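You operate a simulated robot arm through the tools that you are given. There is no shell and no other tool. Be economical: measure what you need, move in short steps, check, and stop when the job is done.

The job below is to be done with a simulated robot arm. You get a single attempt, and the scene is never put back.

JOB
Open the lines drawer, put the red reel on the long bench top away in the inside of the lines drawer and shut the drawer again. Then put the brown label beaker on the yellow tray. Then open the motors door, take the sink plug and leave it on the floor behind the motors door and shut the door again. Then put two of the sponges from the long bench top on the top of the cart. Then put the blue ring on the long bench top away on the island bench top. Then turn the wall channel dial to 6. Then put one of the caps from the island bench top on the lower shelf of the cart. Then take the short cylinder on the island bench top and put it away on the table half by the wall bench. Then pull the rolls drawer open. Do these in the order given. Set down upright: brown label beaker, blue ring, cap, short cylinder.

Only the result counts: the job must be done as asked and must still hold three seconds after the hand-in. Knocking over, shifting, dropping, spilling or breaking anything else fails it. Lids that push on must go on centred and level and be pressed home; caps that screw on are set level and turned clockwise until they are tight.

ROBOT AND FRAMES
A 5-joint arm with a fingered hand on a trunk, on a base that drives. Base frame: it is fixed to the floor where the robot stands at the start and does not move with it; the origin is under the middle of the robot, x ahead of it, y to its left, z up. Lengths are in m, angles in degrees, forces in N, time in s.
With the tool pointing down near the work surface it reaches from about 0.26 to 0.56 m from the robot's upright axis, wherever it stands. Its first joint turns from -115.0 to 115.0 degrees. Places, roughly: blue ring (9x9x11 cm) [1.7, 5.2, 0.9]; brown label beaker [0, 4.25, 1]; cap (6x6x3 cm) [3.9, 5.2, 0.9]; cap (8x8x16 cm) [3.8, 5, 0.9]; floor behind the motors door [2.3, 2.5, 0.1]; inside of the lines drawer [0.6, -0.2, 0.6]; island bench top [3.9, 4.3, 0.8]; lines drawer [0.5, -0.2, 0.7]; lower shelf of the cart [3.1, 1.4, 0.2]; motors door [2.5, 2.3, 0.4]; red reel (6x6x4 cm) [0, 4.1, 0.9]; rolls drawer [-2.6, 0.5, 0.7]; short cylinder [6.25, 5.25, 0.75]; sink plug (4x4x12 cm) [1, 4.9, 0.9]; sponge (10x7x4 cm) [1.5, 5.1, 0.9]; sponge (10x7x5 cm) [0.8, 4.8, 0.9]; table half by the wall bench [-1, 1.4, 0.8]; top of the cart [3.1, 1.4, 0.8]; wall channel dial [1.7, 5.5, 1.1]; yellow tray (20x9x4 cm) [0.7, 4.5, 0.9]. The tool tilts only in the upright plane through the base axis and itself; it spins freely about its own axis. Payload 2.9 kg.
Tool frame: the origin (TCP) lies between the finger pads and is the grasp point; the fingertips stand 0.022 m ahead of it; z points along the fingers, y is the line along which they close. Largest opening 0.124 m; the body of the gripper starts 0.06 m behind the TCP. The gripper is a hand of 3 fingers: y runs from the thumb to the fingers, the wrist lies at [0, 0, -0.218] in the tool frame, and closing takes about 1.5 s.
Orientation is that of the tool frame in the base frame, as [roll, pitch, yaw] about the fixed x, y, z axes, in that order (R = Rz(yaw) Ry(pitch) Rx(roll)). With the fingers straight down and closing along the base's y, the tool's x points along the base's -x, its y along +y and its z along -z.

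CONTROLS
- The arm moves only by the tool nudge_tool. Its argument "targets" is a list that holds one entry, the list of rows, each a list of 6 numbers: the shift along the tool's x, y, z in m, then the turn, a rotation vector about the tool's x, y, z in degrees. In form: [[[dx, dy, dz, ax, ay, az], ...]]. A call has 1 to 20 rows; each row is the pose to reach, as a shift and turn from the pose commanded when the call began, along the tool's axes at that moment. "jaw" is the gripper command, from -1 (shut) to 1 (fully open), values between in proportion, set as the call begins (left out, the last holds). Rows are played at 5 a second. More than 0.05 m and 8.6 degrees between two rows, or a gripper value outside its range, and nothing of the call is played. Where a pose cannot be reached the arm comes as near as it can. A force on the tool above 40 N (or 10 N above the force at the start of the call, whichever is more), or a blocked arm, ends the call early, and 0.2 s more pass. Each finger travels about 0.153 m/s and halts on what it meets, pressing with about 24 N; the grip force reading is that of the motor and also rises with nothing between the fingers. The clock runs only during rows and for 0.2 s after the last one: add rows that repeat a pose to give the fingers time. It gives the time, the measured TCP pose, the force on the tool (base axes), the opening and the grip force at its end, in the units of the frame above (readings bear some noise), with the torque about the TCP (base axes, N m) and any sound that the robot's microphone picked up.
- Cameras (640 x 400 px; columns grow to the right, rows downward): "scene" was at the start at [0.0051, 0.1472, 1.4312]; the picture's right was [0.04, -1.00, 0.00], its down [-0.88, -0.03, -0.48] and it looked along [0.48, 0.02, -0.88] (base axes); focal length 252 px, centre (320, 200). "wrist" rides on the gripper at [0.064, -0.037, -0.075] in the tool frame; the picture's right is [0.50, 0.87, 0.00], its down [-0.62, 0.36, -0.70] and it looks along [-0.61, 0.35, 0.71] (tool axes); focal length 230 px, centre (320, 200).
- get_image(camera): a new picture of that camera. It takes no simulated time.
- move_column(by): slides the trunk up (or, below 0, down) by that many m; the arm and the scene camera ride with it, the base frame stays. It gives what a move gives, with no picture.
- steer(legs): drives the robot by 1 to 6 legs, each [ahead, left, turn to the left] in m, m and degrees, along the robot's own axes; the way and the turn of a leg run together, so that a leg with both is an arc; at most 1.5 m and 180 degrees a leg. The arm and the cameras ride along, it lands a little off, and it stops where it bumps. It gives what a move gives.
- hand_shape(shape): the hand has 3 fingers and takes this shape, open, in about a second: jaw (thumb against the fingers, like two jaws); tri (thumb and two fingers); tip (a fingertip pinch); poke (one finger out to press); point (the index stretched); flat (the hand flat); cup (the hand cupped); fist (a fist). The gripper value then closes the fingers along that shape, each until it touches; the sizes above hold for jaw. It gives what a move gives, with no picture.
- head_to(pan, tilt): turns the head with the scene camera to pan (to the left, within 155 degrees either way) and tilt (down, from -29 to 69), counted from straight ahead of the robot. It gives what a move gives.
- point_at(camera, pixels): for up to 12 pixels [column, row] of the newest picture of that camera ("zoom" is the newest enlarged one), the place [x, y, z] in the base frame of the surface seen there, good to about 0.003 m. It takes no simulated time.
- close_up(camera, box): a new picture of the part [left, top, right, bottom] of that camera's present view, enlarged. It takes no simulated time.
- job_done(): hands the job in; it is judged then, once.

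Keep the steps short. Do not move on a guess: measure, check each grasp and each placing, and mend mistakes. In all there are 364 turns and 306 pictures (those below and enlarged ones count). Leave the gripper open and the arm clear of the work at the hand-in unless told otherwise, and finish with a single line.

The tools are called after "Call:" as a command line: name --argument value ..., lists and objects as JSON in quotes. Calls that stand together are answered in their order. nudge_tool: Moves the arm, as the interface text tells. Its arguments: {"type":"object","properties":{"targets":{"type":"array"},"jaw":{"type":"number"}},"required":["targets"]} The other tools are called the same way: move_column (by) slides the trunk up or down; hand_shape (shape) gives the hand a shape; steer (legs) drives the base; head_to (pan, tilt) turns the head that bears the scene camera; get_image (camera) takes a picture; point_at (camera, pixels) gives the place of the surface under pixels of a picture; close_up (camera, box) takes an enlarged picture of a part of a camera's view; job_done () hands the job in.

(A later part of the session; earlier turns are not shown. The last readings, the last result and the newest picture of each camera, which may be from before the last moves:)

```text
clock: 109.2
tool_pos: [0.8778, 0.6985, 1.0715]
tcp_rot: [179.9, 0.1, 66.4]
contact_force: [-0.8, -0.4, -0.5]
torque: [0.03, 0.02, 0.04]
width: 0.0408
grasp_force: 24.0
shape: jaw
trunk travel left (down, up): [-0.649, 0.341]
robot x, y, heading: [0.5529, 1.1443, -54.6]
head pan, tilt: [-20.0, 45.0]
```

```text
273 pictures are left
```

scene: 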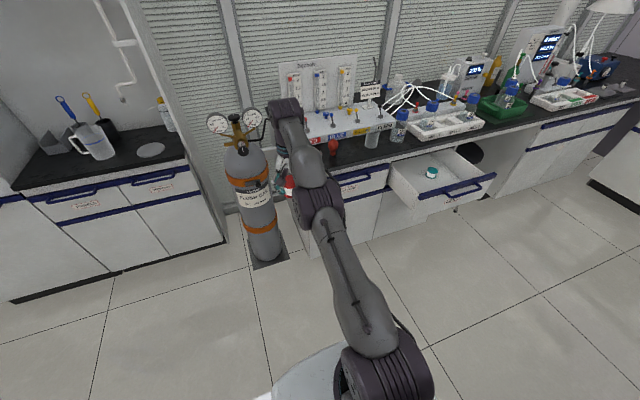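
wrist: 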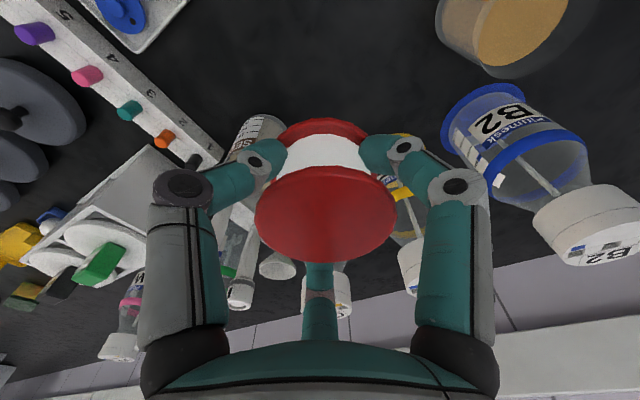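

I shift right 0.70 m and 0.15 m ahead, over the open drawer.

Call:
steer --legs '[[0, -0.7, 0], [0.17, 0, 0]]'

Call:
head_to --pan 0 --tilt 55

Call:
get_image --camera "scene"

Call:
get_image --camera "wrist"

```text
clock: 114.0
tool_pos: [0.4251, 0.1602, 1.0705]
tcp_rot: [180.0, 0.2, 67.5]
contact_force: [0.2, 0.1, -0.2]
torque: [0.04, 0.0, -0.01]
width: 0.0409
grasp_force: 24.0
shape: jaw
trunk travel left (down, up): [-0.649, 0.341]
robot x, y, heading: [0.0891, 0.6015, -53.2]
head pan, tilt: [-20.0, 45.0]
```

```text
clock: 114.8
tool_pos: [0.426, 0.162, 1.0721]
tcp_rot: [179.9, 0.1, 67.5]
contact_force: [0.2, -0.3, -0.5]
torque: [-0.02, -0.01, 0.0]
width: 0.0406
grasp_force: 23.5
shape: jaw
trunk travel left (down, up): [-0.649, 0.341]
robot x, y, heading: [0.0885, 0.6001, -53.3]
head pan, tilt: [0.0, 55.0]
```

```text
272 pictures are left
```

scene: 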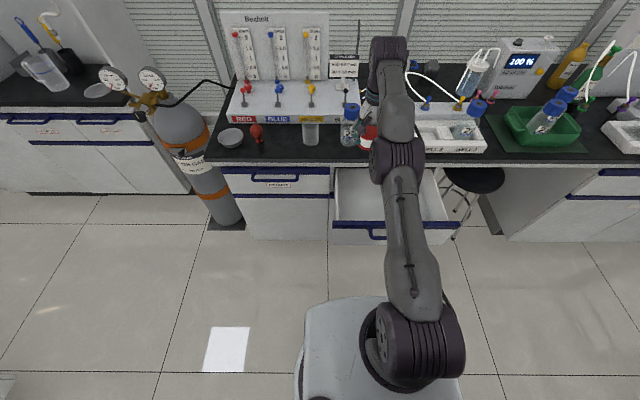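

```text
271 pictures are left
```

wrist: 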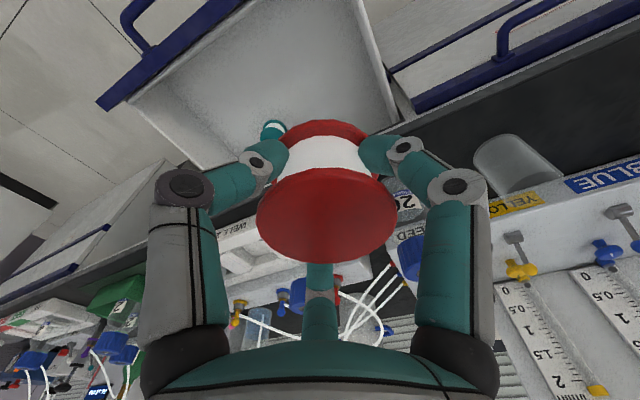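

I measure the drawer rim and floor in the wrist picture.

Call:
point_at --camera "wrist" --pixels '[[125, 100], [250, 10], [240, 60], [330, 80], [150, 110], [352, 10], [388, 100], [280, 110], [400, 130], [220, 110]]'

```text
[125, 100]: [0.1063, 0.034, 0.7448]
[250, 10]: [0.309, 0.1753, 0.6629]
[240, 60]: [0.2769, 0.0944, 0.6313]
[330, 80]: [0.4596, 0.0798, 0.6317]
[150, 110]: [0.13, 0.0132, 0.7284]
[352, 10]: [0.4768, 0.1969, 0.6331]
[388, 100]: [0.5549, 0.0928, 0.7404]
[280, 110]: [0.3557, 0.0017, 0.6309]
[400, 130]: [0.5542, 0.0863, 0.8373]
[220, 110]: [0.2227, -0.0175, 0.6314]
```

Drawer floor z 0.631, left wall u≈0.51. I shift the hand to (0.38,0.104) and lower the trunk.

Call:
steer --legs '[[0.019, -0.072, 0]]'

Call:
move_column --by -0.28

Call:
get_image --camera "wrist"

Call:
get_image --camera "scene"

```text
clock: 115.9
tool_pos: [0.3769, 0.1024, 1.0703]
tcp_rot: [179.9, 0.0, 67.5]
contact_force: [-0.1, -0.2, -0.6]
torque: [0.01, -0.01, -0.02]
width: 0.0409
grasp_force: 23.9
shape: jaw
trunk travel left (down, up): [-0.649, 0.341]
robot x, y, heading: [0.042, 0.5405, -53.4]
head pan, tilt: [0.0, 55.0]
```

```text
clock: 118.7
tool_pos: [0.3766, 0.1021, 0.7911]
tcp_rot: [179.8, 0.1, 67.5]
contact_force: [0.1, 0.3, -0.8]
torque: [-0.02, 0.0, -0.03]
width: 0.041
grasp_force: 23.9
shape: jaw
trunk travel left (down, up): [-0.369, 0.621]
robot x, y, heading: [0.0432, 0.5413, -53.4]
head pan, tilt: [0.0, 55.0]
```

```text
270 pictures are left
```

wrist: 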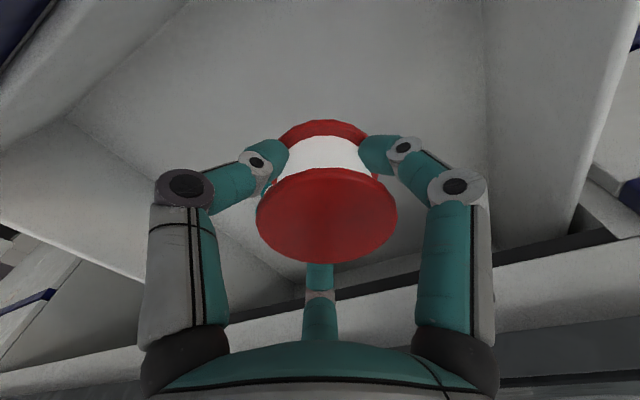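

```text
269 pictures are left
```

scene: 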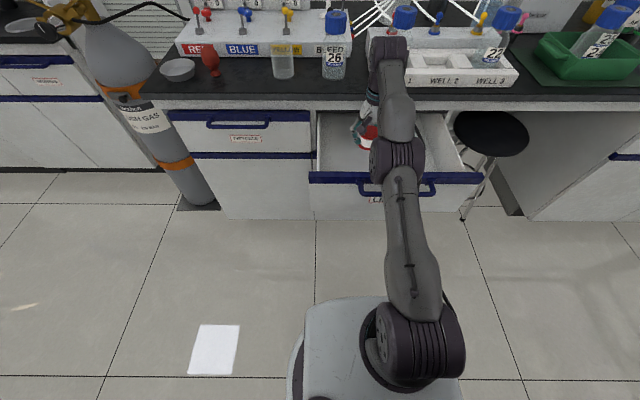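

Clear all round. I lower to just above the drawer floor.

Call:
move_column --by -0.12

Call:
move_column --by -0.01

Call:
get_image --camera "wrist"

```text
clock: 120.2
tool_pos: [0.3778, 0.1028, 0.6718]
tcp_rot: [179.9, 0.0, 67.5]
contact_force: [-0.5, 0.9, -0.9]
torque: [0.01, 0.02, 0.03]
width: 0.041
grasp_force: 23.9
shape: jaw
trunk travel left (down, up): [-0.249, 0.741]
robot x, y, heading: [0.0426, 0.5426, -53.3]
head pan, tilt: [0.0, 55.0]
```

```text
clock: 120.8
tool_pos: [0.3769, 0.1036, 0.6604]
tcp_rot: [179.9, 0.2, 67.5]
contact_force: [0.1, 0.6, 0.4]
torque: [0.03, 0.02, 0.0]
width: 0.0407
grasp_force: 23.7
shape: jaw
trunk travel left (down, up): [-0.239, 0.751]
robot x, y, heading: [0.0407, 0.5375, -53.6]
head pan, tilt: [0.0, 55.0]
```

```text
268 pictures are left
```

wrist: 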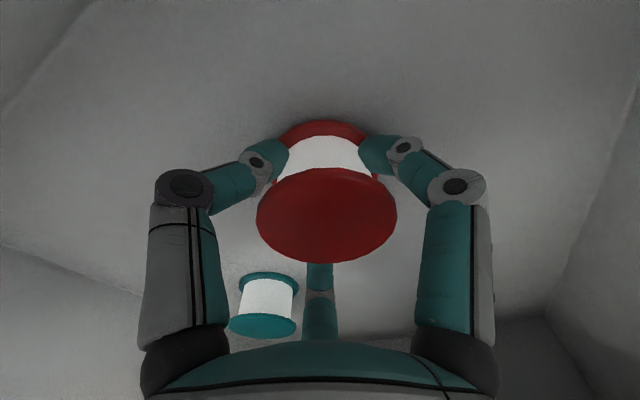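

Teal reel is clear behind. A few mm more down until contact, then I open partly and lift.

Call:
nudge_tool --targets '[[[0, 0, 0.004, 0, 0, 0], [0, 0, 0.004, 0, 0, 0]]]'

Call:
nudge_tool --targets '[[[0, 0, 0, 0, 0, 0], [0, 0, 0, 0, 0, 0], [0, 0, 0, 0, 0, 0], [0, 0, 0, 0, 0, 0], [0, 0, 0, 0, 0, 0]]]' --jaw 0.5

Call:
move_column --by 0.2

Call:
get_image --camera "wrist"

```text
clock: 121.4
tool_pos: [0.3772, 0.1028, 0.6568]
tcp_rot: [179.8, 0.0, 67.4]
contact_force: [0.9, -0.9, 2.2]
torque: [-0.09, -0.09, -0.02]
width: 0.0408
grasp_force: 24.2
shape: jaw
trunk travel left (down, up): [-0.239, 0.751]
robot x, y, heading: [0.0415, 0.5405, -53.4]
head pan, tilt: [0.0, 55.0]
```

```text
clock: 122.6
tool_pos: [0.3776, 0.1026, 0.6575]
tcp_rot: [179.8, 0.0, 67.5]
contact_force: [-0.1, 0.8, -0.1]
torque: [0.01, 0.01, 0.05]
width: 0.0926
grasp_force: 0.0
shape: jaw
trunk travel left (down, up): [-0.239, 0.751]
robot x, y, heading: [0.0393, 0.5391, -53.3]
head pan, tilt: [0.0, 55.0]
```

```text
clock: 124.8
tool_pos: [0.3771, 0.1021, 0.8587]
tcp_rot: [179.9, 0.0, 67.5]
contact_force: [0.4, -0.7, -0.3]
torque: [-0.03, -0.01, -0.01]
width: 0.0926
grasp_force: 0.0
shape: jaw
trunk travel left (down, up): [-0.439, 0.551]
robot x, y, heading: [0.0419, 0.5431, -53.6]
head pan, tilt: [0.0, 55.0]
```

```text
267 pictures are left
```

wrist: 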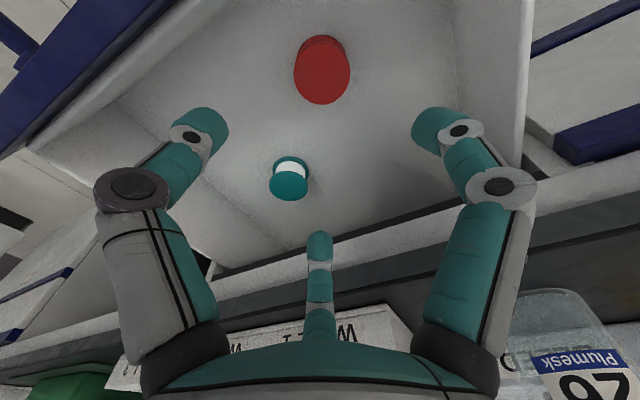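

The red reel stands in the drawer. Now to shut it: back off, raise, spin back, turn the tool horizontal with closed fingers and push the front panel under the bar.

Call:
move_column --by 0.12

Call:
steer --legs '[[-0.2, 0, 0]]'

Call:
nudge_tool --targets '[[[0, 0, 0, 0, 0, -8.5], [0, 0, 0, 0, 0, -17], [0, 0, 0, 0, 0, -25.5], [0, 0, 0, 0, 0, -34], [0, 0, 0, 0, 0, -42.5], [0, 0, 0, 0, 0, -51], [0, 0, 0, 0, 0, -59]]]' --jaw -1

Call:
nudge_tool --targets '[[[0, 0, 0, 0, -8, 0], [0, 0, 0, 0, -16, 0], [0, 0, 0, 0, -24, 0], [0, 0, 0, 0, -32, 0], [0, 0, 0, 0, -40, 0], [0, 0, 0, 0, -48, 0], [0, 0, 0, 0, -56, 0], [0, 0, 0, 0, -64, 0], [0, 0, 0, 0, -72, 0], [0, 0, 0, 0, -80, 0], [0, 0, 0, 0, -88, 0]]]'

Call:
get_image --camera "scene"

```text
clock: 126.3
tool_pos: [0.3767, 0.1026, 0.9767]
tcp_rot: [179.8, 0.1, 67.5]
contact_force: [-0.4, -0.5, -0.1]
torque: [0.03, -0.01, -0.05]
width: 0.0927
grasp_force: 0.0
shape: jaw
trunk travel left (down, up): [-0.559, 0.431]
robot x, y, heading: [0.0416, 0.539, -53.5]
head pan, tilt: [0.0, 55.0]
```

```text
clock: 127.9
tool_pos: [0.2557, 0.2659, 0.9771]
tcp_rot: [179.8, 0.1, 67.5]
contact_force: [-0.6, -0.1, -0.2]
torque: [-0.03, 0.0, 0.03]
width: 0.093
grasp_force: 0.0
shape: jaw
trunk travel left (down, up): [-0.559, 0.431]
robot x, y, heading: [-0.0764, 0.7024, -53.3]
head pan, tilt: [0.0, 55.0]
```

```text
clock: 129.5
tool_pos: [0.2569, 0.2631, 0.9768]
tcp_rot: [179.9, 0.2, 126.6]
contact_force: [0.5, 0.3, 0.2]
torque: [0.01, 0.03, 0.03]
width: 0.0
grasp_force: 23.7
shape: jaw
trunk travel left (down, up): [-0.559, 0.431]
robot x, y, heading: [-0.0802, 0.6994, -53.4]
head pan, tilt: [0.0, 55.0]
```

```text
clock: 131.9
tool_pos: [0.2562, 0.2648, 0.9771]
tcp_rot: [179.9, 0.1, 126.5]
contact_force: [-0.1, 0.0, 0.0]
torque: [0.01, 0.01, -0.01]
width: 0.0
grasp_force: 23.8
shape: jaw
out of reach, approached as far as the arm can: row 1, 2, 3, 4, 5, 6, 7, 8, 9, 10, 11
trunk travel left (down, up): [-0.559, 0.431]
robot x, y, heading: [-0.0773, 0.7046, -53.4]
head pan, tilt: [0.0, 55.0]
```

```text
266 pictures are left
```

scene: 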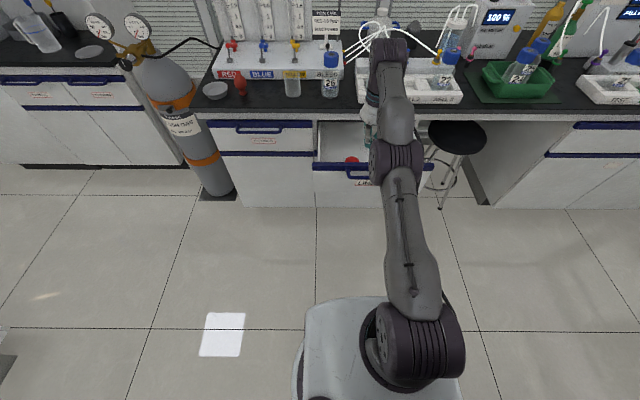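

At full stretch it cannot pitch. I retract the TCP 7 cm first and retry.

Call:
nudge_tool --targets '[[[0.035, 0, 0, 0, 0, 0], [0.07, 0, 0, 0, 0, 0], [0.07, 0, 0, 0, -8, 0], [0.07, 0, 0, 0, -16, 0], [0.07, 0, 0, 0, -24, 0], [0.07, 0, 0, 0, -32, 0], [0.07, 0, 0, 0, -40, 0], [0.07, 0, 0, 0, -48, 0], [0.07, 0, 0, 0, -56, 0], [0.07, 0, 0, 0, -64, 0], [0.07, 0, 0, 0, -72, 0], [0.07, 0, 0, 0, -80, 0], [0.07, 0, 0, 0, -88, 0]]]'

```text
clock: 134.7
tool_pos: [0.0544, 0.5248, 1.4556]
tcp_rot: [180.0, 68.0, 126.7]
contact_force: [0.1, -0.4, 0.2]
torque: [-0.01, -0.02, 0.02]
width: 0.0
grasp_force: 24.2
shape: jaw
out of reach, approached as far as the arm can: row 1, 2, 3, 4, 5, 6, 7, 8, 9, 10, 11, 12, 13
trunk travel left (down, up): [-0.559, 0.431]
robot x, y, heading: [-0.0759, 0.7019, -53.4]
head pan, tilt: [0.0, 55.0]
```

The shift was taken along the commanded (pitched) axes. I look where the arm is.

Call:
get_image --camera "scene"

Call:
nudge_tool --targets '[[[0, 0, 0, 0, 0, 0]]]'

```text
265 pictures are left
```

scene: 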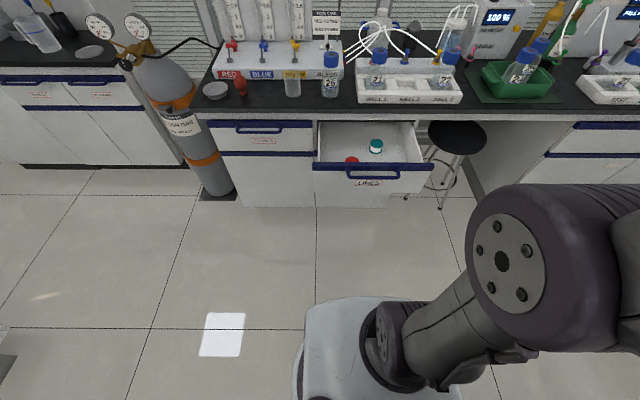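

```text
clock: 135.1
tool_pos: [0.0537, 0.5253, 1.4553]
tcp_rot: [179.9, 67.9, 126.6]
contact_force: [-1.0, -0.7, 0.0]
torque: [0.01, -0.03, 0.0]
width: 0.0002
grasp_force: 24.2
shape: jaw
trunk travel left (down, up): [-0.559, 0.431]
robot x, y, heading: [-0.0771, 0.7048, -53.4]
head pan, tilt: [0.0, 55.0]
```

The tool is folded back, pointing forward 22° down. I bring it forward and down in the free space and level it.

Call:
nudge_tool --targets '[[[0.0225, 0, 0.044, 0, 0, 0], [0.045, 0, 0.088, 0, 0, 0], [0.0675, 0, 0.132, 0, 0, 0], [0.09, 0, 0.176, 0, 0, 0], [0.1125, 0, 0.22, 0, 0, 0], [0.135, 0, 0.264, 0, 0, 0], [0.1575, 0, 0.308, 0, 0, 0], [0.18, 0, 0.352, 0, 0, 0], [0.18, 0, 0.352, 0, -7, 0], [0.18, 0, 0.352, 0, -14, 0], [0.18, 0, 0.352, 0, -20, 0]]]'

Call:
get_image --camera "scene"

```text
clock: 137.5
tool_pos: [0.0279, 0.5614, 1.47]
tcp_rot: [179.9, 73.6, 126.5]
contact_force: [0.0, 0.3, -0.5]
torque: [-0.01, -0.03, -0.01]
width: 0.0
grasp_force: 24.0
shape: jaw
out of reach, approached as far as the arm can: row 1, 2, 3, 4, 5, 6, 7, 8, 9, 10, 11
trunk travel left (down, up): [-0.559, 0.431]
robot x, y, heading: [-0.074, 0.7013, -53.3]
head pan, tilt: [0.0, 55.0]
```

```text
264 pictures are left
```

scene: 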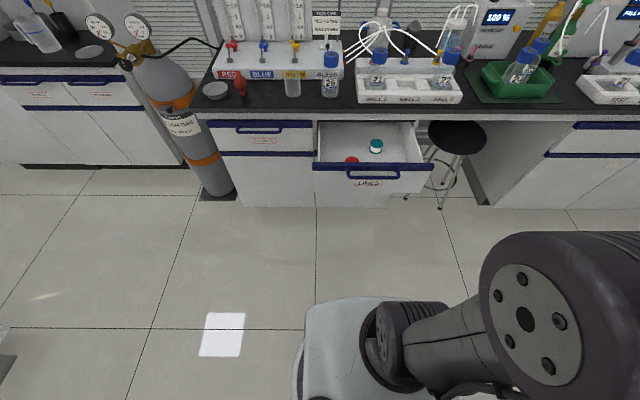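

I test with a small forward shift to see what the reference is.

Call:
nudge_tool --targets '[[[0, 0, 0.03, 0, 0, 0]]]'

Call:
nudge_tool --targets '[[[0, 0, 0, 0, 7, 0], [0, 0, 0, 0, 14, 0]]]'

```text
clock: 137.9
tool_pos: [0.0276, 0.5596, 1.4696]
tcp_rot: [179.9, 73.6, 126.5]
contact_force: [-0.2, 0.0, 0.6]
torque: [0.03, -0.01, -0.01]
width: 0.0001
grasp_force: 23.9
shape: jaw
out of reach, approached as far as the arm can: row 1
trunk travel left (down, up): [-0.559, 0.431]
robot x, y, heading: [-0.0787, 0.7026, -53.4]
head pan, tilt: [0.0, 55.0]
```

```text
clock: 138.5
tool_pos: [0.0436, 0.5385, 1.4316]
tcp_rot: [-179.9, 59.9, 126.5]
contact_force: [-0.3, 0.3, -0.4]
torque: [-0.02, 0.0, 0.0]
width: 0.0
grasp_force: 23.8
shape: jaw
out of reach, approached as far as the arm can: row 1, 2
trunk travel left (down, up): [-0.559, 0.431]
robot x, y, heading: [-0.0783, 0.7023, -53.4]
head pan, tilt: [0.0, 55.0]
```

Rotation responds; I unwind the pitch while going forward and down.

Call:
nudge_tool --targets '[[[0.0226, 0, 0.0387, 0, 6.6, 0], [0.045, 0, 0.077, 0, 13.2, 0], [0.068, 0, 0.116, 0, 20, 0], [0.09, 0, 0.155, 0, 26.6, 0], [0.113, 0, 0.193, 0, 33, 0], [0.135, 0, 0.232, 0, 40, 0], [0.158, 0, 0.27, 0, 46.6, 0], [0.18, 0, 0.31, 0, 53, 0], [0.203, 0, 0.348, 0, 59.5, 0]]]'

```text
clock: 140.5
tool_pos: [0.1556, 0.3835, 1.0784]
tcp_rot: [180.0, 0.0, 126.6]
contact_force: [-0.4, 0.5, -0.1]
torque: [0.02, 0.01, 0.01]
width: 0.0001
grasp_force: 24.4
shape: jaw
out of reach, approached as far as the arm can: row 1, 2, 3, 4
trunk travel left (down, up): [-0.559, 0.431]
robot x, y, heading: [-0.0782, 0.7019, -53.2]
head pan, tilt: [0.0, 55.0]
```

Recovered: tool down, radius 0.395. I go to radius 0.5, z 0.98, then pitch.

Call:
nudge_tool --targets '[[[-0.035, 0, 0.033, 0, 0, 0], [-0.07, 0, 0.066, 0, 0, 0], [-0.105, 0, 0.1, 0, 0, 0]]]'

Call:
nudge_tool --targets '[[[0, 0, 0, 0, -8, 0], [0, 0, 0, 0, -16, 0], [0, 0, 0, 0, -24, 0], [0, 0, 0, 0, -32, 0], [0, 0, 0, 0, -40, 0], [0, 0, 0, 0, -48, 0], [0, 0, 0, 0, -56, 0], [0, 0, 0, 0, -64, 0], [0, 0, 0, 0, -72, 0], [0, 0, 0, 0, -80, 0], [0, 0, 0, 0, -88, 0]]]'

```text
clock: 141.3
tool_pos: [0.2231, 0.2983, 0.9786]
tcp_rot: [180.0, 0.1, 126.6]
contact_force: [-0.4, 0.4, 0.4]
torque: [0.02, 0.0, -0.02]
width: 0.0003
grasp_force: 23.8
shape: jaw
trunk travel left (down, up): [-0.559, 0.431]
robot x, y, heading: [-0.0755, 0.7028, -53.1]
head pan, tilt: [0.0, 55.0]
```

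```text
clock: 143.7
tool_pos: [0.2211, 0.2983, 0.9801]
tcp_rot: [179.6, 88.1, 126.1]
contact_force: [-0.4, -0.1, -0.4]
torque: [0.02, 0.0, 0.03]
width: 0.0001
grasp_force: 24.3
shape: jaw
trunk travel left (down, up): [-0.559, 0.431]
robot x, y, heading: [-0.0774, 0.7029, -53.3]
head pan, tilt: [0.0, 55.0]
```

Now lower to z≈0.675, drive to the panel and push.

Call:
move_column --by -0.305

Call:
steer --legs '[[0.12, -0.03, -1]]'

Call:
get_image --camera "scene"

Call:
get_image --camera "wrist"

```text
clock: 146.7
tool_pos: [0.2209, 0.2997, 0.6766]
tcp_rot: [179.5, 88.3, 126.0]
contact_force: [0.2, -0.1, 0.5]
torque: [0.01, 0.01, -0.01]
width: 0.0
grasp_force: 24.1
shape: jaw
trunk travel left (down, up): [-0.254, 0.736]
robot x, y, heading: [-0.0757, 0.7062, -53.4]
head pan, tilt: [0.0, 55.0]
```

```text
clock: 148.0
tool_pos: [0.2613, 0.1781, 0.675]
tcp_rot: [179.5, 88.3, 125.0]
contact_force: [0.2, -0.5, 0.4]
torque: [0.01, 0.0, 0.01]
width: 0.0
grasp_force: 24.4
shape: jaw
trunk travel left (down, up): [-0.254, 0.736]
robot x, y, heading: [-0.0285, 0.5852, -54.2]
head pan, tilt: [0.0, 55.0]
```

```text
263 pictures are left
```

scene: 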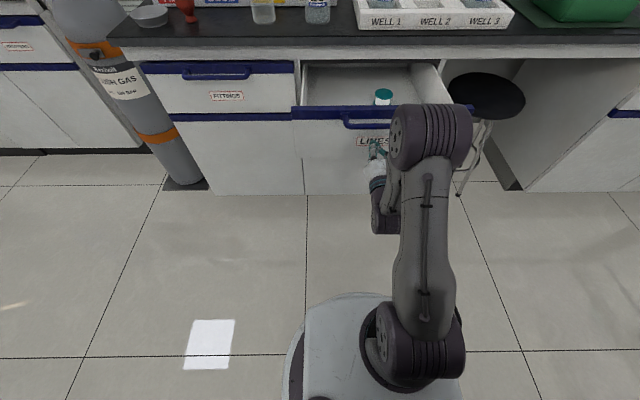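

```text
262 pictures are left
```

wrist: 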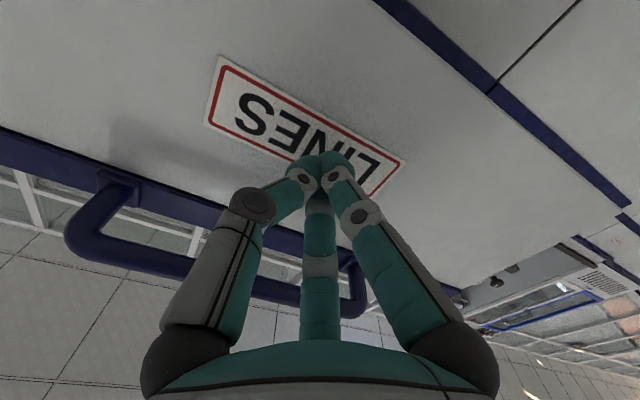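

The tips are just at the panel at the label. I push ahead 0.2 m.

Call:
steer --legs '[[0.2, 0, 0]]'

Call:
steer --legs '[[0.035, 0, 0]]'

Call:
get_image --camera "scene"

```text
clock: 149.5
tool_pos: [0.3723, 0.0231, 0.6766]
tcp_rot: [179.5, 88.2, 125.0]
contact_force: [0.4, -0.3, -0.4]
torque: [-0.01, 0.0, 0.01]
width: 0.0
grasp_force: 24.0
shape: jaw
trunk travel left (down, up): [-0.254, 0.736]
robot x, y, heading: [0.0811, 0.4289, -54.3]
head pan, tilt: [0.0, 55.0]
```

```text
clock: 150.4
tool_pos: [0.393, -0.0047, 0.6773]
tcp_rot: [179.4, 88.3, 125.1]
contact_force: [-0.1, -0.3, 0.5]
torque: [-0.01, 0.01, -0.01]
width: 0.0
grasp_force: 24.1
shape: jaw
trunk travel left (down, up): [-0.254, 0.736]
robot x, y, heading: [0.0984, 0.404, -54.4]
head pan, tilt: [0.0, 55.0]
```

```text
261 pictures are left
```

scene: 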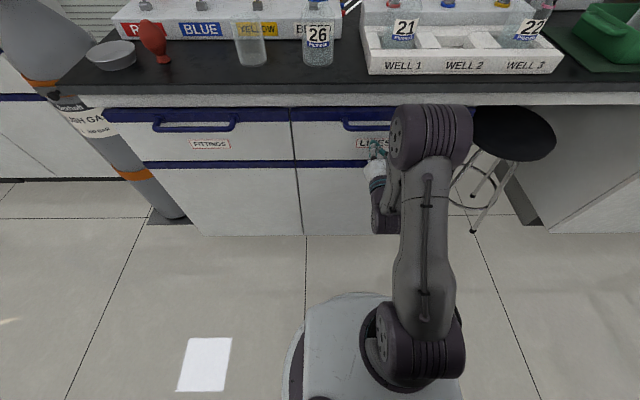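

Nearly flush with the neighbour. I push a little more until resistance.

Call:
steer --legs '[[0.02, 0, 0]]'

Call:
close_up --camera "scene" --box '[200, 80, 480, 220]'

Call:
point_at --camera "scene" --pixels '[[260, 116], [278, 120], [300, 120], [320, 118], [335, 120], [320, 145], [260, 145]]'

```text
clock: 151.2
tool_pos: [0.3941, -0.0072, 0.677]
tcp_rot: [178.6, 88.3, 124.1]
contact_force: [-10.6, 14.0, 6.3]
torque: [-0.23, -0.13, 0.02]
width: 0.0
grasp_force: 24.1
shape: jaw
trunk travel left (down, up): [-0.254, 0.736]
robot x, y, heading: [0.1044, 0.4009, -54.3]
head pan, tilt: [0.0, 55.0]
stopped in leg 1: the force on the tool passed its limit at 67 N (the readings are from after the stop); the commanded pose is now the measured one
```

```text
2.29 times, centred on (340, 150) of scene
```

zoom: 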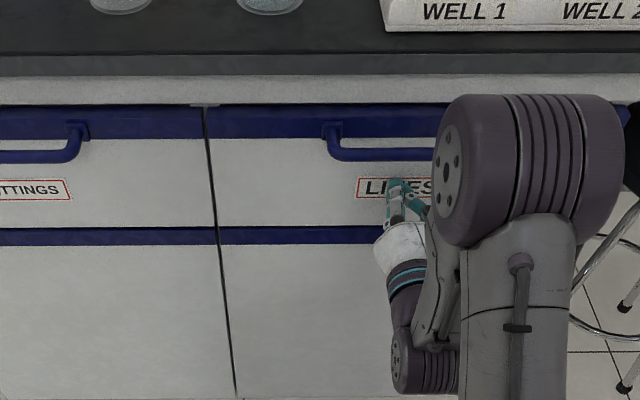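

```text
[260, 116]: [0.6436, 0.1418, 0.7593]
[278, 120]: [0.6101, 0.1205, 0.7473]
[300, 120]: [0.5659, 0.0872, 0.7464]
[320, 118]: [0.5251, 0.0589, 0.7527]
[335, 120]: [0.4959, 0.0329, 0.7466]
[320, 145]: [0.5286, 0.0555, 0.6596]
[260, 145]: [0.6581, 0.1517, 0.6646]
```

The drawer is flush. I back off, raise and turn the tool down for the next item.

Call:
steer --legs '[[-0.2, 0, 0]]'

Call:
move_column --by 0.4

Call:
nudge_tool --targets '[[[0, 0, 0, 0, 8, 0], [0, 0, 0, 0, 16, 0], [0, 0, 0, 0, 24, 0], [0, 0, 0, 0, 32, 0], [0, 0, 0, 0, 40, 0], [0, 0, 0, 0, 48, 0], [0, 0, 0, 0, 56, 0], [0, 0, 0, 0, 64, 0], [0, 0, 0, 0, 72, 0], [0, 0, 0, 0, 80, 0], [0, 0, 0, 0, 88, 0]]]' --jaw 1

Call:
get_image --camera "scene"

```text
clock: 152.8
tool_pos: [0.2776, 0.1556, 0.6757]
tcp_rot: [179.0, 88.0, 124.7]
contact_force: [-0.1, -0.6, 0.4]
torque: [0.0, 0.02, 0.0]
width: 0.0001
grasp_force: 23.7
shape: jaw
trunk travel left (down, up): [-0.254, 0.736]
robot x, y, heading: [-0.0159, 0.5633, -54.3]
head pan, tilt: [0.0, 55.0]
```

```text
clock: 156.6
tool_pos: [0.2775, 0.1574, 1.0742]
tcp_rot: [179.1, 87.9, 124.7]
contact_force: [0.3, 0.8, -0.2]
torque: [0.03, 0.0, -0.01]
width: 0.0
grasp_force: 23.6
shape: jaw
trunk travel left (down, up): [-0.654, 0.336]
robot x, y, heading: [-0.0146, 0.5598, -54.2]
head pan, tilt: [0.0, 55.0]
```

```text
clock: 159.0
tool_pos: [0.2789, 0.1554, 1.0743]
tcp_rot: [-179.9, -0.3, 125.6]
contact_force: [0.5, -0.8, 0.8]
torque: [0.0, 0.01, 0.02]
width: 0.1239
grasp_force: 0.1
shape: jaw
trunk travel left (down, up): [-0.654, 0.336]
robot x, y, heading: [-0.0163, 0.5632, -54.4]
head pan, tilt: [0.0, 55.0]
```

```text
259 pictures are left
```

scene: 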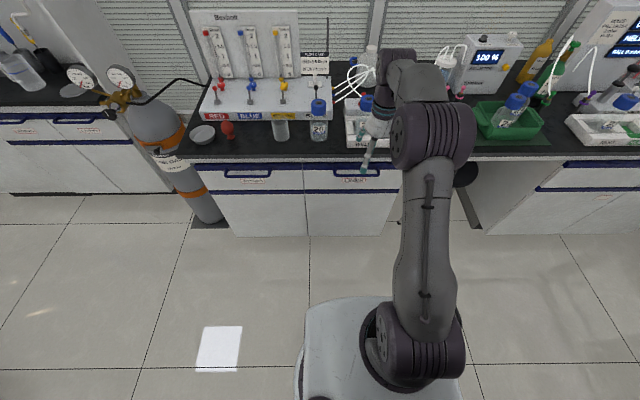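

Drawer shut. Now back to the long bench for the beaker.

Call:
steer --legs '[[0, 0.83, 0], [0, 0, 180], [1.5, 0, 0], [0.45, 0, 0], [0, -1.3, 0]]'

Call:
head_to --pan 10 --tilt 40

Call:
get_image --camera "scene"

```text
clock: 186.2
tool_pos: [0.5183, 3.8296, 1.076]
tcp_rot: [-180.0, 0.0, -58.6]
contact_force: [0.2, -1.1, 1.0]
torque: [-0.02, -0.01, 0.0]
width: 0.1238
grasp_force: 0.0
shape: jaw
trunk travel left (down, up): [-0.654, 0.336]
robot x, y, heading: [0.7753, 3.3985, 121.5]
head pan, tilt: [0.0, 55.0]
```

```text
clock: 187.0
tool_pos: [0.518, 3.8289, 1.0753]
tcp_rot: [180.0, 0.0, -58.6]
contact_force: [0.1, -0.4, -0.4]
torque: [0.02, 0.03, 0.04]
width: 0.1242
grasp_force: 0.1
shape: jaw
trunk travel left (down, up): [-0.654, 0.336]
robot x, y, heading: [0.7796, 3.4015, 121.8]
head pan, tilt: [10.0, 40.0]
```

```text
258 pictures are left
```

scene: 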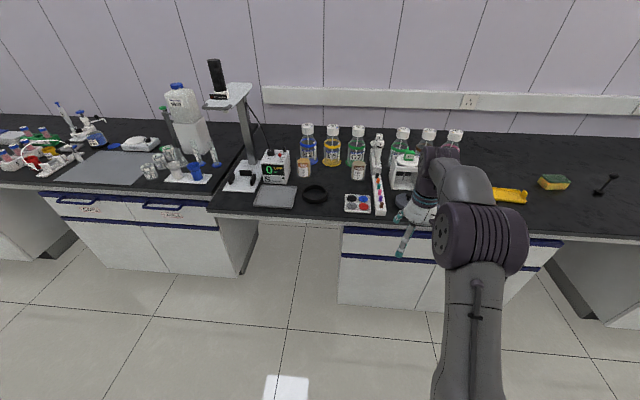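

Call:
close_up --camera "scene" --box '[260, 110, 480, 230]'

Call:
close_up --camera "scene" --box '[340, 120, 420, 220]'

```text
2.91 times, centred on (370, 170) of scene
```

zoom: 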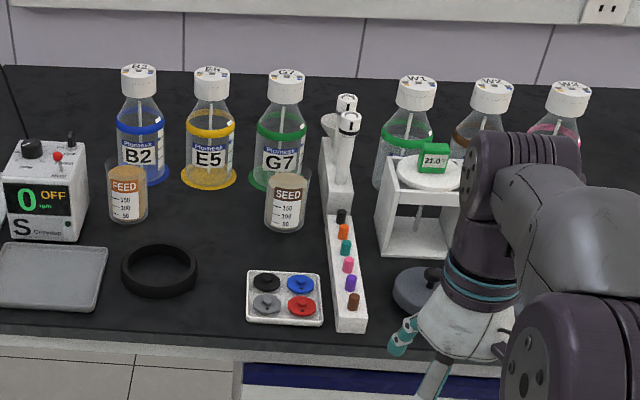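

```text
4.00 times, centred on (380, 170) of scene
```

zoom: 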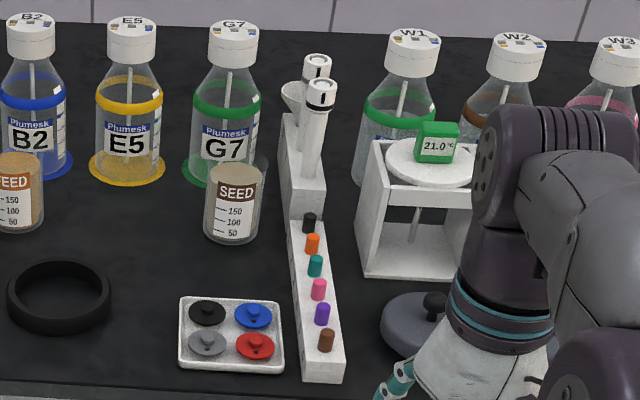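

FEED's label is orange, SEED's is brown – SEED it is. I measure it and its neighbours.

Call:
point_at --camera "zoom" --pixels '[[235, 165], [208, 168], [265, 168], [235, 240], [205, 235], [258, 238], [190, 170], [262, 150], [286, 180], [292, 230], [300, 130], [225, 180]]'

```text
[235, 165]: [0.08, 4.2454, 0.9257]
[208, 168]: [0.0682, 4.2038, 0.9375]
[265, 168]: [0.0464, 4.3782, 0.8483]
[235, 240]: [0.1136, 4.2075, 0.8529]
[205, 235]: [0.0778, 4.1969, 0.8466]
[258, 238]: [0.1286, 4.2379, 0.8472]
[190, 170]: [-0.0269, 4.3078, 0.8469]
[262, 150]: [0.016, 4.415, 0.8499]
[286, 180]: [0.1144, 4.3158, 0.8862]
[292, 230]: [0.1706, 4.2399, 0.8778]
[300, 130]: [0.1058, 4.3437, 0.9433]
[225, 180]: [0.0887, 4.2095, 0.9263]
```

SEED is near (0.095,4.225). I drive left 0.15, ahead 0.45 and look with the wrist camera.

Call:
steer --legs '[[0, 0.15, 0], [0.46, 0, 0]]'

Call:
get_image --camera "wrist"

Call:
head_to --pan -5 --tilt 50

Call:
get_image --camera "scene"

```text
clock: 190.8
tool_pos: [0.1471, 4.1444, 1.0752]
tcp_rot: [179.9, -0.2, -58.3]
contact_force: [0.1, -0.3, -0.8]
torque: [0.0, 0.0, -0.01]
width: 0.1238
grasp_force: 0.0
shape: jaw
trunk travel left (down, up): [-0.654, 0.336]
robot x, y, heading: [0.4106, 3.7161, 122.1]
head pan, tilt: [10.0, 40.0]
```

```text
255 pictures are left
```

wrist: 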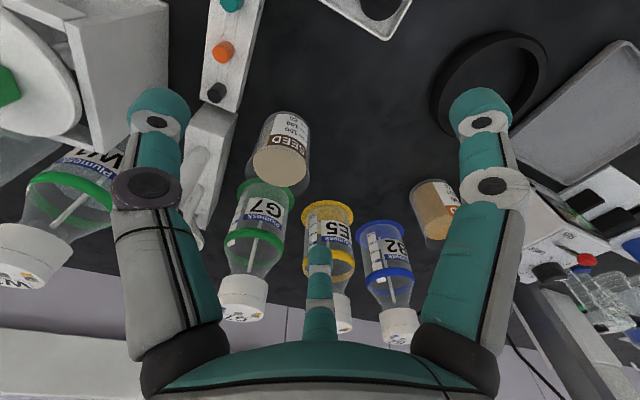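

```text
clock: 191.5
tool_pos: [0.1472, 4.1435, 1.0757]
tcp_rot: [-179.9, 0.0, -58.3]
contact_force: [-0.3, 0.1, 0.0]
torque: [0.03, 0.0, 0.01]
width: 0.1237
grasp_force: 0.0
shape: jaw
trunk travel left (down, up): [-0.654, 0.336]
robot x, y, heading: [0.4112, 3.7148, 121.8]
head pan, tilt: [-5.0, 50.0]
```

```text
254 pictures are left
```

scene: 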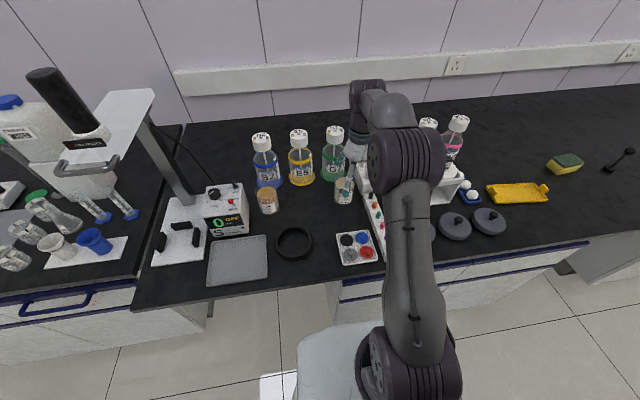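

Call:
point_at --camera "wrist" --pixels '[[280, 166], [252, 168], [306, 170], [280, 148], [280, 188], [264, 185], [283, 112], [232, 240], [250, 195], [245, 190], [212, 150], [208, 190]]'

Call:
close_up --camera "wrist" --box '[170, 70, 410, 320]'

Call:
point_at --camera "zoom" --pixels '[[293, 240], [293, 305], [220, 250], [365, 270], [300, 225]]'

```text
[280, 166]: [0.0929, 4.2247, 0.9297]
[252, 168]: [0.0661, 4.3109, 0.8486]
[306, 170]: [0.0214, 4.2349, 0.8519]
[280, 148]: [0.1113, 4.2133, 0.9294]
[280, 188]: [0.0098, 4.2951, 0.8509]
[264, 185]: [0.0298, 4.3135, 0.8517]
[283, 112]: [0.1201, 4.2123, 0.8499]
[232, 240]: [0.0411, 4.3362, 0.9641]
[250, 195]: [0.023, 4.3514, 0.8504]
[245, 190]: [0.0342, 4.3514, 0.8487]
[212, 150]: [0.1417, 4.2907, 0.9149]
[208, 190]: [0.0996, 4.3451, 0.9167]
```

```text
1.60 times, centred on (290, 195) of wrist
```

zoom: 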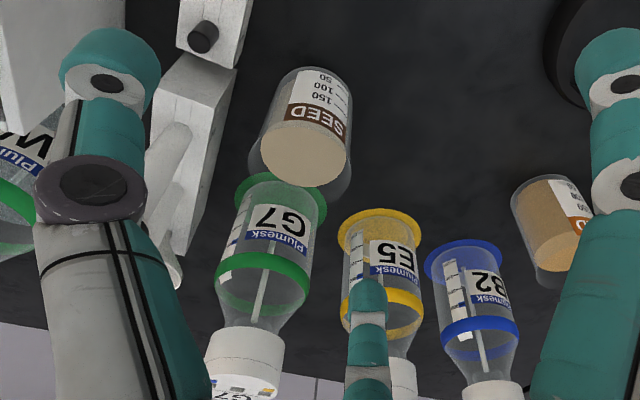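

```text
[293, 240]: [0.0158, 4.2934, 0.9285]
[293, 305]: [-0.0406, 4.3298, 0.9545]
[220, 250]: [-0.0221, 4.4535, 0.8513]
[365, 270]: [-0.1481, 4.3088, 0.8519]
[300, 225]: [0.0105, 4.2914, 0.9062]
```

SEED centre (0.092,4.226), content top 0.929. I drive 0.065 ahead, spin 57° so fingers point at 95°/215°/335° (gaps to bottle and stand), jaw 0.6.

Call:
steer --legs '[[0.065, 0, 0]]'

Call:
nudge_tool --targets '[[[0, 0, 0, 0, 0, 8.5], [0, 0, 0, 0, 0, 17], [0, 0, 0, 0, 0, 25.5], [0, 0, 0, 0, 0, 34], [0, 0, 0, 0, 0, 42.5], [0, 0, 0, 0, 0, 51], [0, 0, 0, 0, 0, 57]]]' --jaw 0.6

Call:
get_image --camera "wrist"

```text
clock: 192.7
tool_pos: [0.1155, 4.1931, 1.0748]
tcp_rot: [180.0, 0.0, -58.1]
contact_force: [0.5, -0.3, 0.7]
torque: [0.02, 0.0, 0.0]
width: 0.1239
grasp_force: 0.1
shape: jaw
trunk travel left (down, up): [-0.654, 0.336]
robot x, y, heading: [0.3793, 3.7678, 121.7]
head pan, tilt: [-5.0, 50.0]
stopped in leg 1: the robot was blocked; the commanded pose is now the measured one
```

```text
clock: 194.3
tool_pos: [0.1146, 4.1934, 1.0758]
tcp_rot: [-179.9, 0.0, -115.1]
contact_force: [-0.4, 0.0, 0.3]
torque: [0.0, -0.02, -0.01]
width: 0.0998
grasp_force: 0.1
shape: jaw
trunk travel left (down, up): [-0.654, 0.336]
robot x, y, heading: [0.3804, 3.769, 122.0]
head pan, tilt: [-5.0, 50.0]
```

```text
252 pictures are left
```

wrist: 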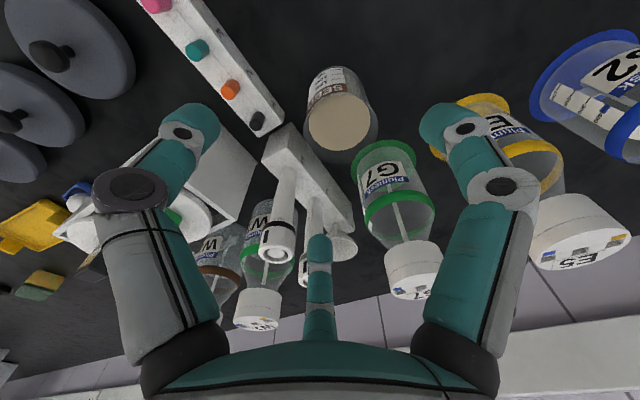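

The base touched the cabinet front; that's its limit. I re-measure the beaker.

Call:
point_at --camera "wrist" --pixels '[[338, 122], [310, 122], [366, 122], [338, 96], [338, 146], [330, 70], [400, 240], [300, 150], [350, 215]]'

```text
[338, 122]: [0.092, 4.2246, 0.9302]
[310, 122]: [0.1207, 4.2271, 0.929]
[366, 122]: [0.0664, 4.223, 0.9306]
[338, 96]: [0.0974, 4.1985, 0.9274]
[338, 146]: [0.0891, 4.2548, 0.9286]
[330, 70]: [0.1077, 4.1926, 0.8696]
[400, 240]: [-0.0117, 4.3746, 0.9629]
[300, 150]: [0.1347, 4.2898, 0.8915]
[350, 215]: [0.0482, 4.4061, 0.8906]
```

Centre (0.0925,4.226). I move over it and down to z≈0.895.

Call:
nudge_tool --targets '[[[-0.02, 0.034, 0, 0, 0, 0], [-0.02, 0.034, 0.04, 0, 0, 0], [-0.02, 0.034, 0.08, 0, 0, 0]]]'

Call:
get_image --camera "wrist"

```text
clock: 195.1
tool_pos: [0.0951, 4.2304, 0.9895]
tcp_rot: [-179.8, -0.1, -115.1]
contact_force: [0.1, -0.5, 0.2]
torque: [0.02, 0.0, 0.04]
width: 0.0994
grasp_force: 0.1
shape: jaw
trunk travel left (down, up): [-0.654, 0.336]
robot x, y, heading: [0.3771, 3.7677, 121.9]
head pan, tilt: [-5.0, 50.0]
```

```text
251 pictures are left
```

wrist: 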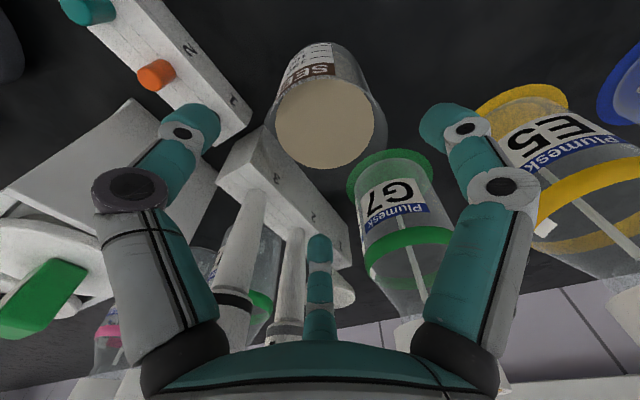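

The middle finger passes near the pens; I turn 9° away from them and correct 5 mm, then go down.

Call:
nudge_tool --targets '[[[0.003, 0, 0, 0, 0, -5], [0.005, 0, 0, 0, 0, -9], [0.005, 0, 0.03, 0, 0, -9]]]'

Call:
get_image --camera "wrist"

```text
clock: 195.9
tool_pos: [0.0922, 4.2238, 0.9635]
tcp_rot: [-179.8, -0.1, -106.0]
contact_force: [0.7, -0.2, 0.3]
torque: [0.0, 0.0, 0.01]
width: 0.0993
grasp_force: 0.0
shape: jaw
trunk travel left (down, up): [-0.654, 0.336]
robot x, y, heading: [0.3782, 3.767, 122.0]
head pan, tilt: [-5.0, 50.0]
```

```text
250 pictures are left
```

wrist: 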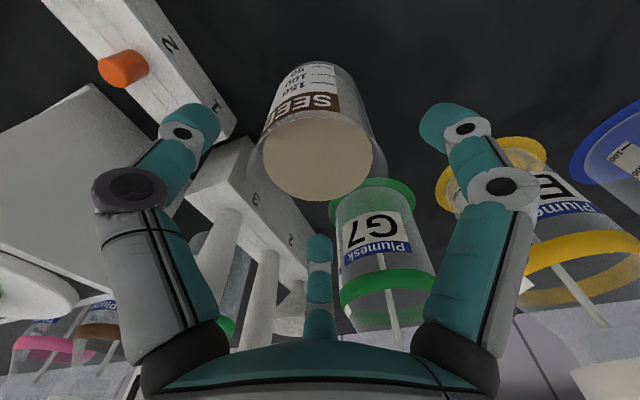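

The middle finger is between pens and G7. Down 0.066 more.

Call:
nudge_tool --targets '[[[0, 0, 0.025, 0, 0, 0], [0, 0, 0.05, 0, 0, 0], [0, 0, 0.066, 0, 0, 0]]]'

Call:
get_image --camera "wrist"

```text
clock: 196.7
tool_pos: [0.0934, 4.2232, 0.8996]
tcp_rot: [-180.0, 0.0, -106.1]
contact_force: [0.2, 0.4, 2.3]
torque: [0.05, -0.01, 0.0]
width: 0.0996
grasp_force: 0.0
shape: jaw
trunk travel left (down, up): [-0.654, 0.336]
robot x, y, heading: [0.3791, 3.7669, 121.9]
head pan, tilt: [-5.0, 50.0]
```

```text
249 pictures are left
```

wrist: 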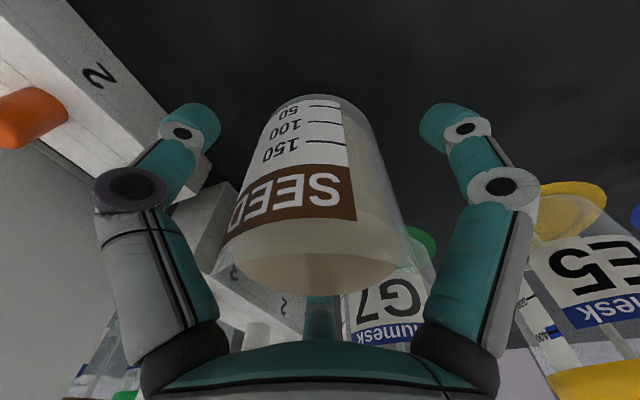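

A slight 2 N contact: the rim is near the palm. I raise 4 mm and close.

Call:
nudge_tool --targets '[[[0, 0, -0.005, 0, 0, 0], [0, 0, -0.005, 0, 0, 0]]]'

Call:
nudge_tool --targets '[[[0, 0, 0, 0, 0, 0], [0, 0, 0, 0, 0, 0], [0, 0, 0, 0, 0, 0], [0, 0, 0, 0, 0, 0], [0, 0, 0, 0, 0, 0], [0, 0, 0, 0, 0, 0], [0, 0, 0, 0, 0, 0]]]' --jaw -1

Call:
get_image --camera "wrist"

```text
clock: 197.3
tool_pos: [0.0927, 4.2237, 0.9031]
tcp_rot: [-179.9, 0.0, -106.2]
contact_force: [0.2, 0.4, 0.0]
torque: [0.02, -0.01, 0.01]
width: 0.0996
grasp_force: 0.0
shape: jaw
trunk travel left (down, up): [-0.654, 0.336]
robot x, y, heading: [0.3829, 3.7659, 122.1]
head pan, tilt: [-5.0, 50.0]
```

```text
clock: 198.9
tool_pos: [0.0915, 4.2229, 0.9026]
tcp_rot: [-180.0, -0.2, -106.2]
contact_force: [0.7, -0.9, 0.4]
torque: [-0.14, -0.05, -0.01]
width: 0.0564
grasp_force: 24.4
shape: jaw
trunk travel left (down, up): [-0.654, 0.336]
robot x, y, heading: [0.382, 3.769, 121.8]
head pan, tilt: [-5.0, 50.0]
```

```text
248 pictures are left
```

wrist: 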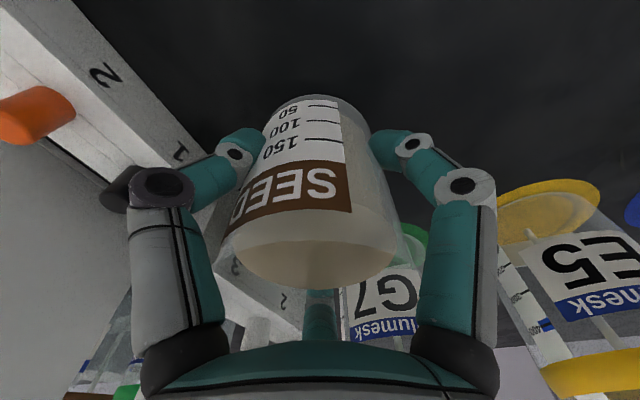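

Held (width 0.056). I lift straight up with the trunk and check.

Call:
move_column --by 0.18

Call:
get_image --camera "wrist"

Call:
get_image --camera "scene"

```text
clock: 200.9
tool_pos: [0.0914, 4.2227, 1.083]
tcp_rot: [-179.9, -0.1, -106.1]
contact_force: [0.0, -0.7, -3.1]
torque: [-0.01, -0.02, -0.04]
width: 0.0564
grasp_force: 23.9
shape: jaw
trunk travel left (down, up): [-0.834, 0.156]
robot x, y, heading: [0.3814, 3.7682, 121.9]
head pan, tilt: [-5.0, 50.0]
```

```text
247 pictures are left
```

wrist: 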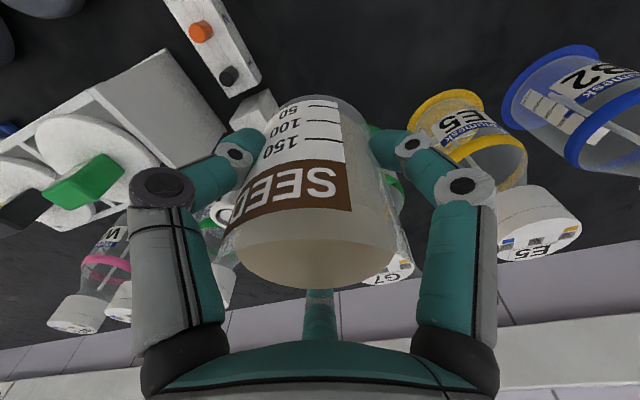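

```text
246 pictures are left
```

scene: 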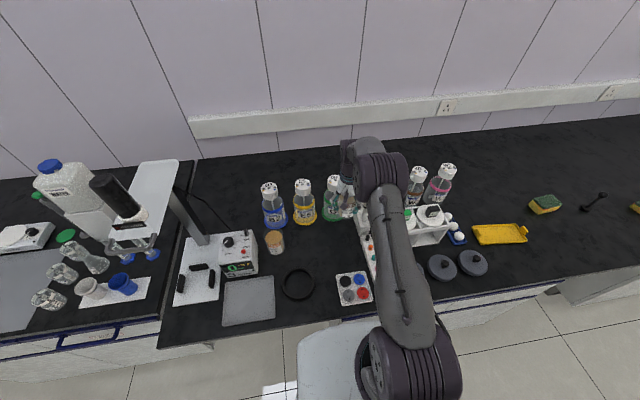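

The beaker hangs upright. I measure the yellow tray.

Call:
close_up --camera "scene" --box '[430, 180, 640, 300]'

Call:
point_at --camera "scene" --pixels '[[475, 225], [480, 243], [522, 243], [525, 228], [500, 228], [500, 240], [500, 235], [457, 237], [470, 262], [545, 203], [527, 232]]'

```text
3.05 times, centred on (535, 240) of scene
```

zoom: 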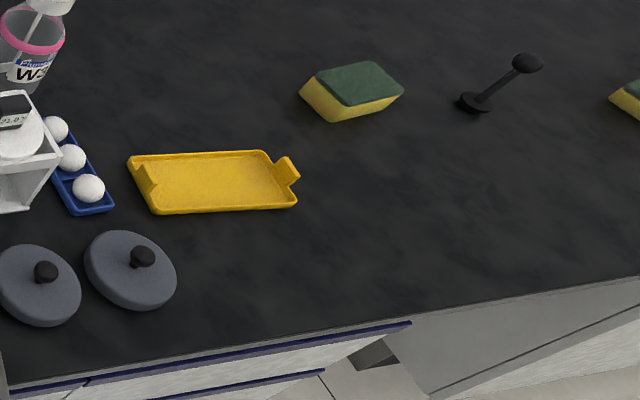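

```text
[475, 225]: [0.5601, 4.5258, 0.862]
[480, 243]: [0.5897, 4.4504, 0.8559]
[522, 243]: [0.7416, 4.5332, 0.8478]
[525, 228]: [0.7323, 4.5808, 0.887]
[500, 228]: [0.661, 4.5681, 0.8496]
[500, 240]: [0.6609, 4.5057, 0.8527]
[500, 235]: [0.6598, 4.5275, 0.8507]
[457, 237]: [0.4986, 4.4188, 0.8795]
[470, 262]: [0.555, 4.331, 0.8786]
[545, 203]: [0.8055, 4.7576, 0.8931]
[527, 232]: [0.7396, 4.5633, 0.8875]
```

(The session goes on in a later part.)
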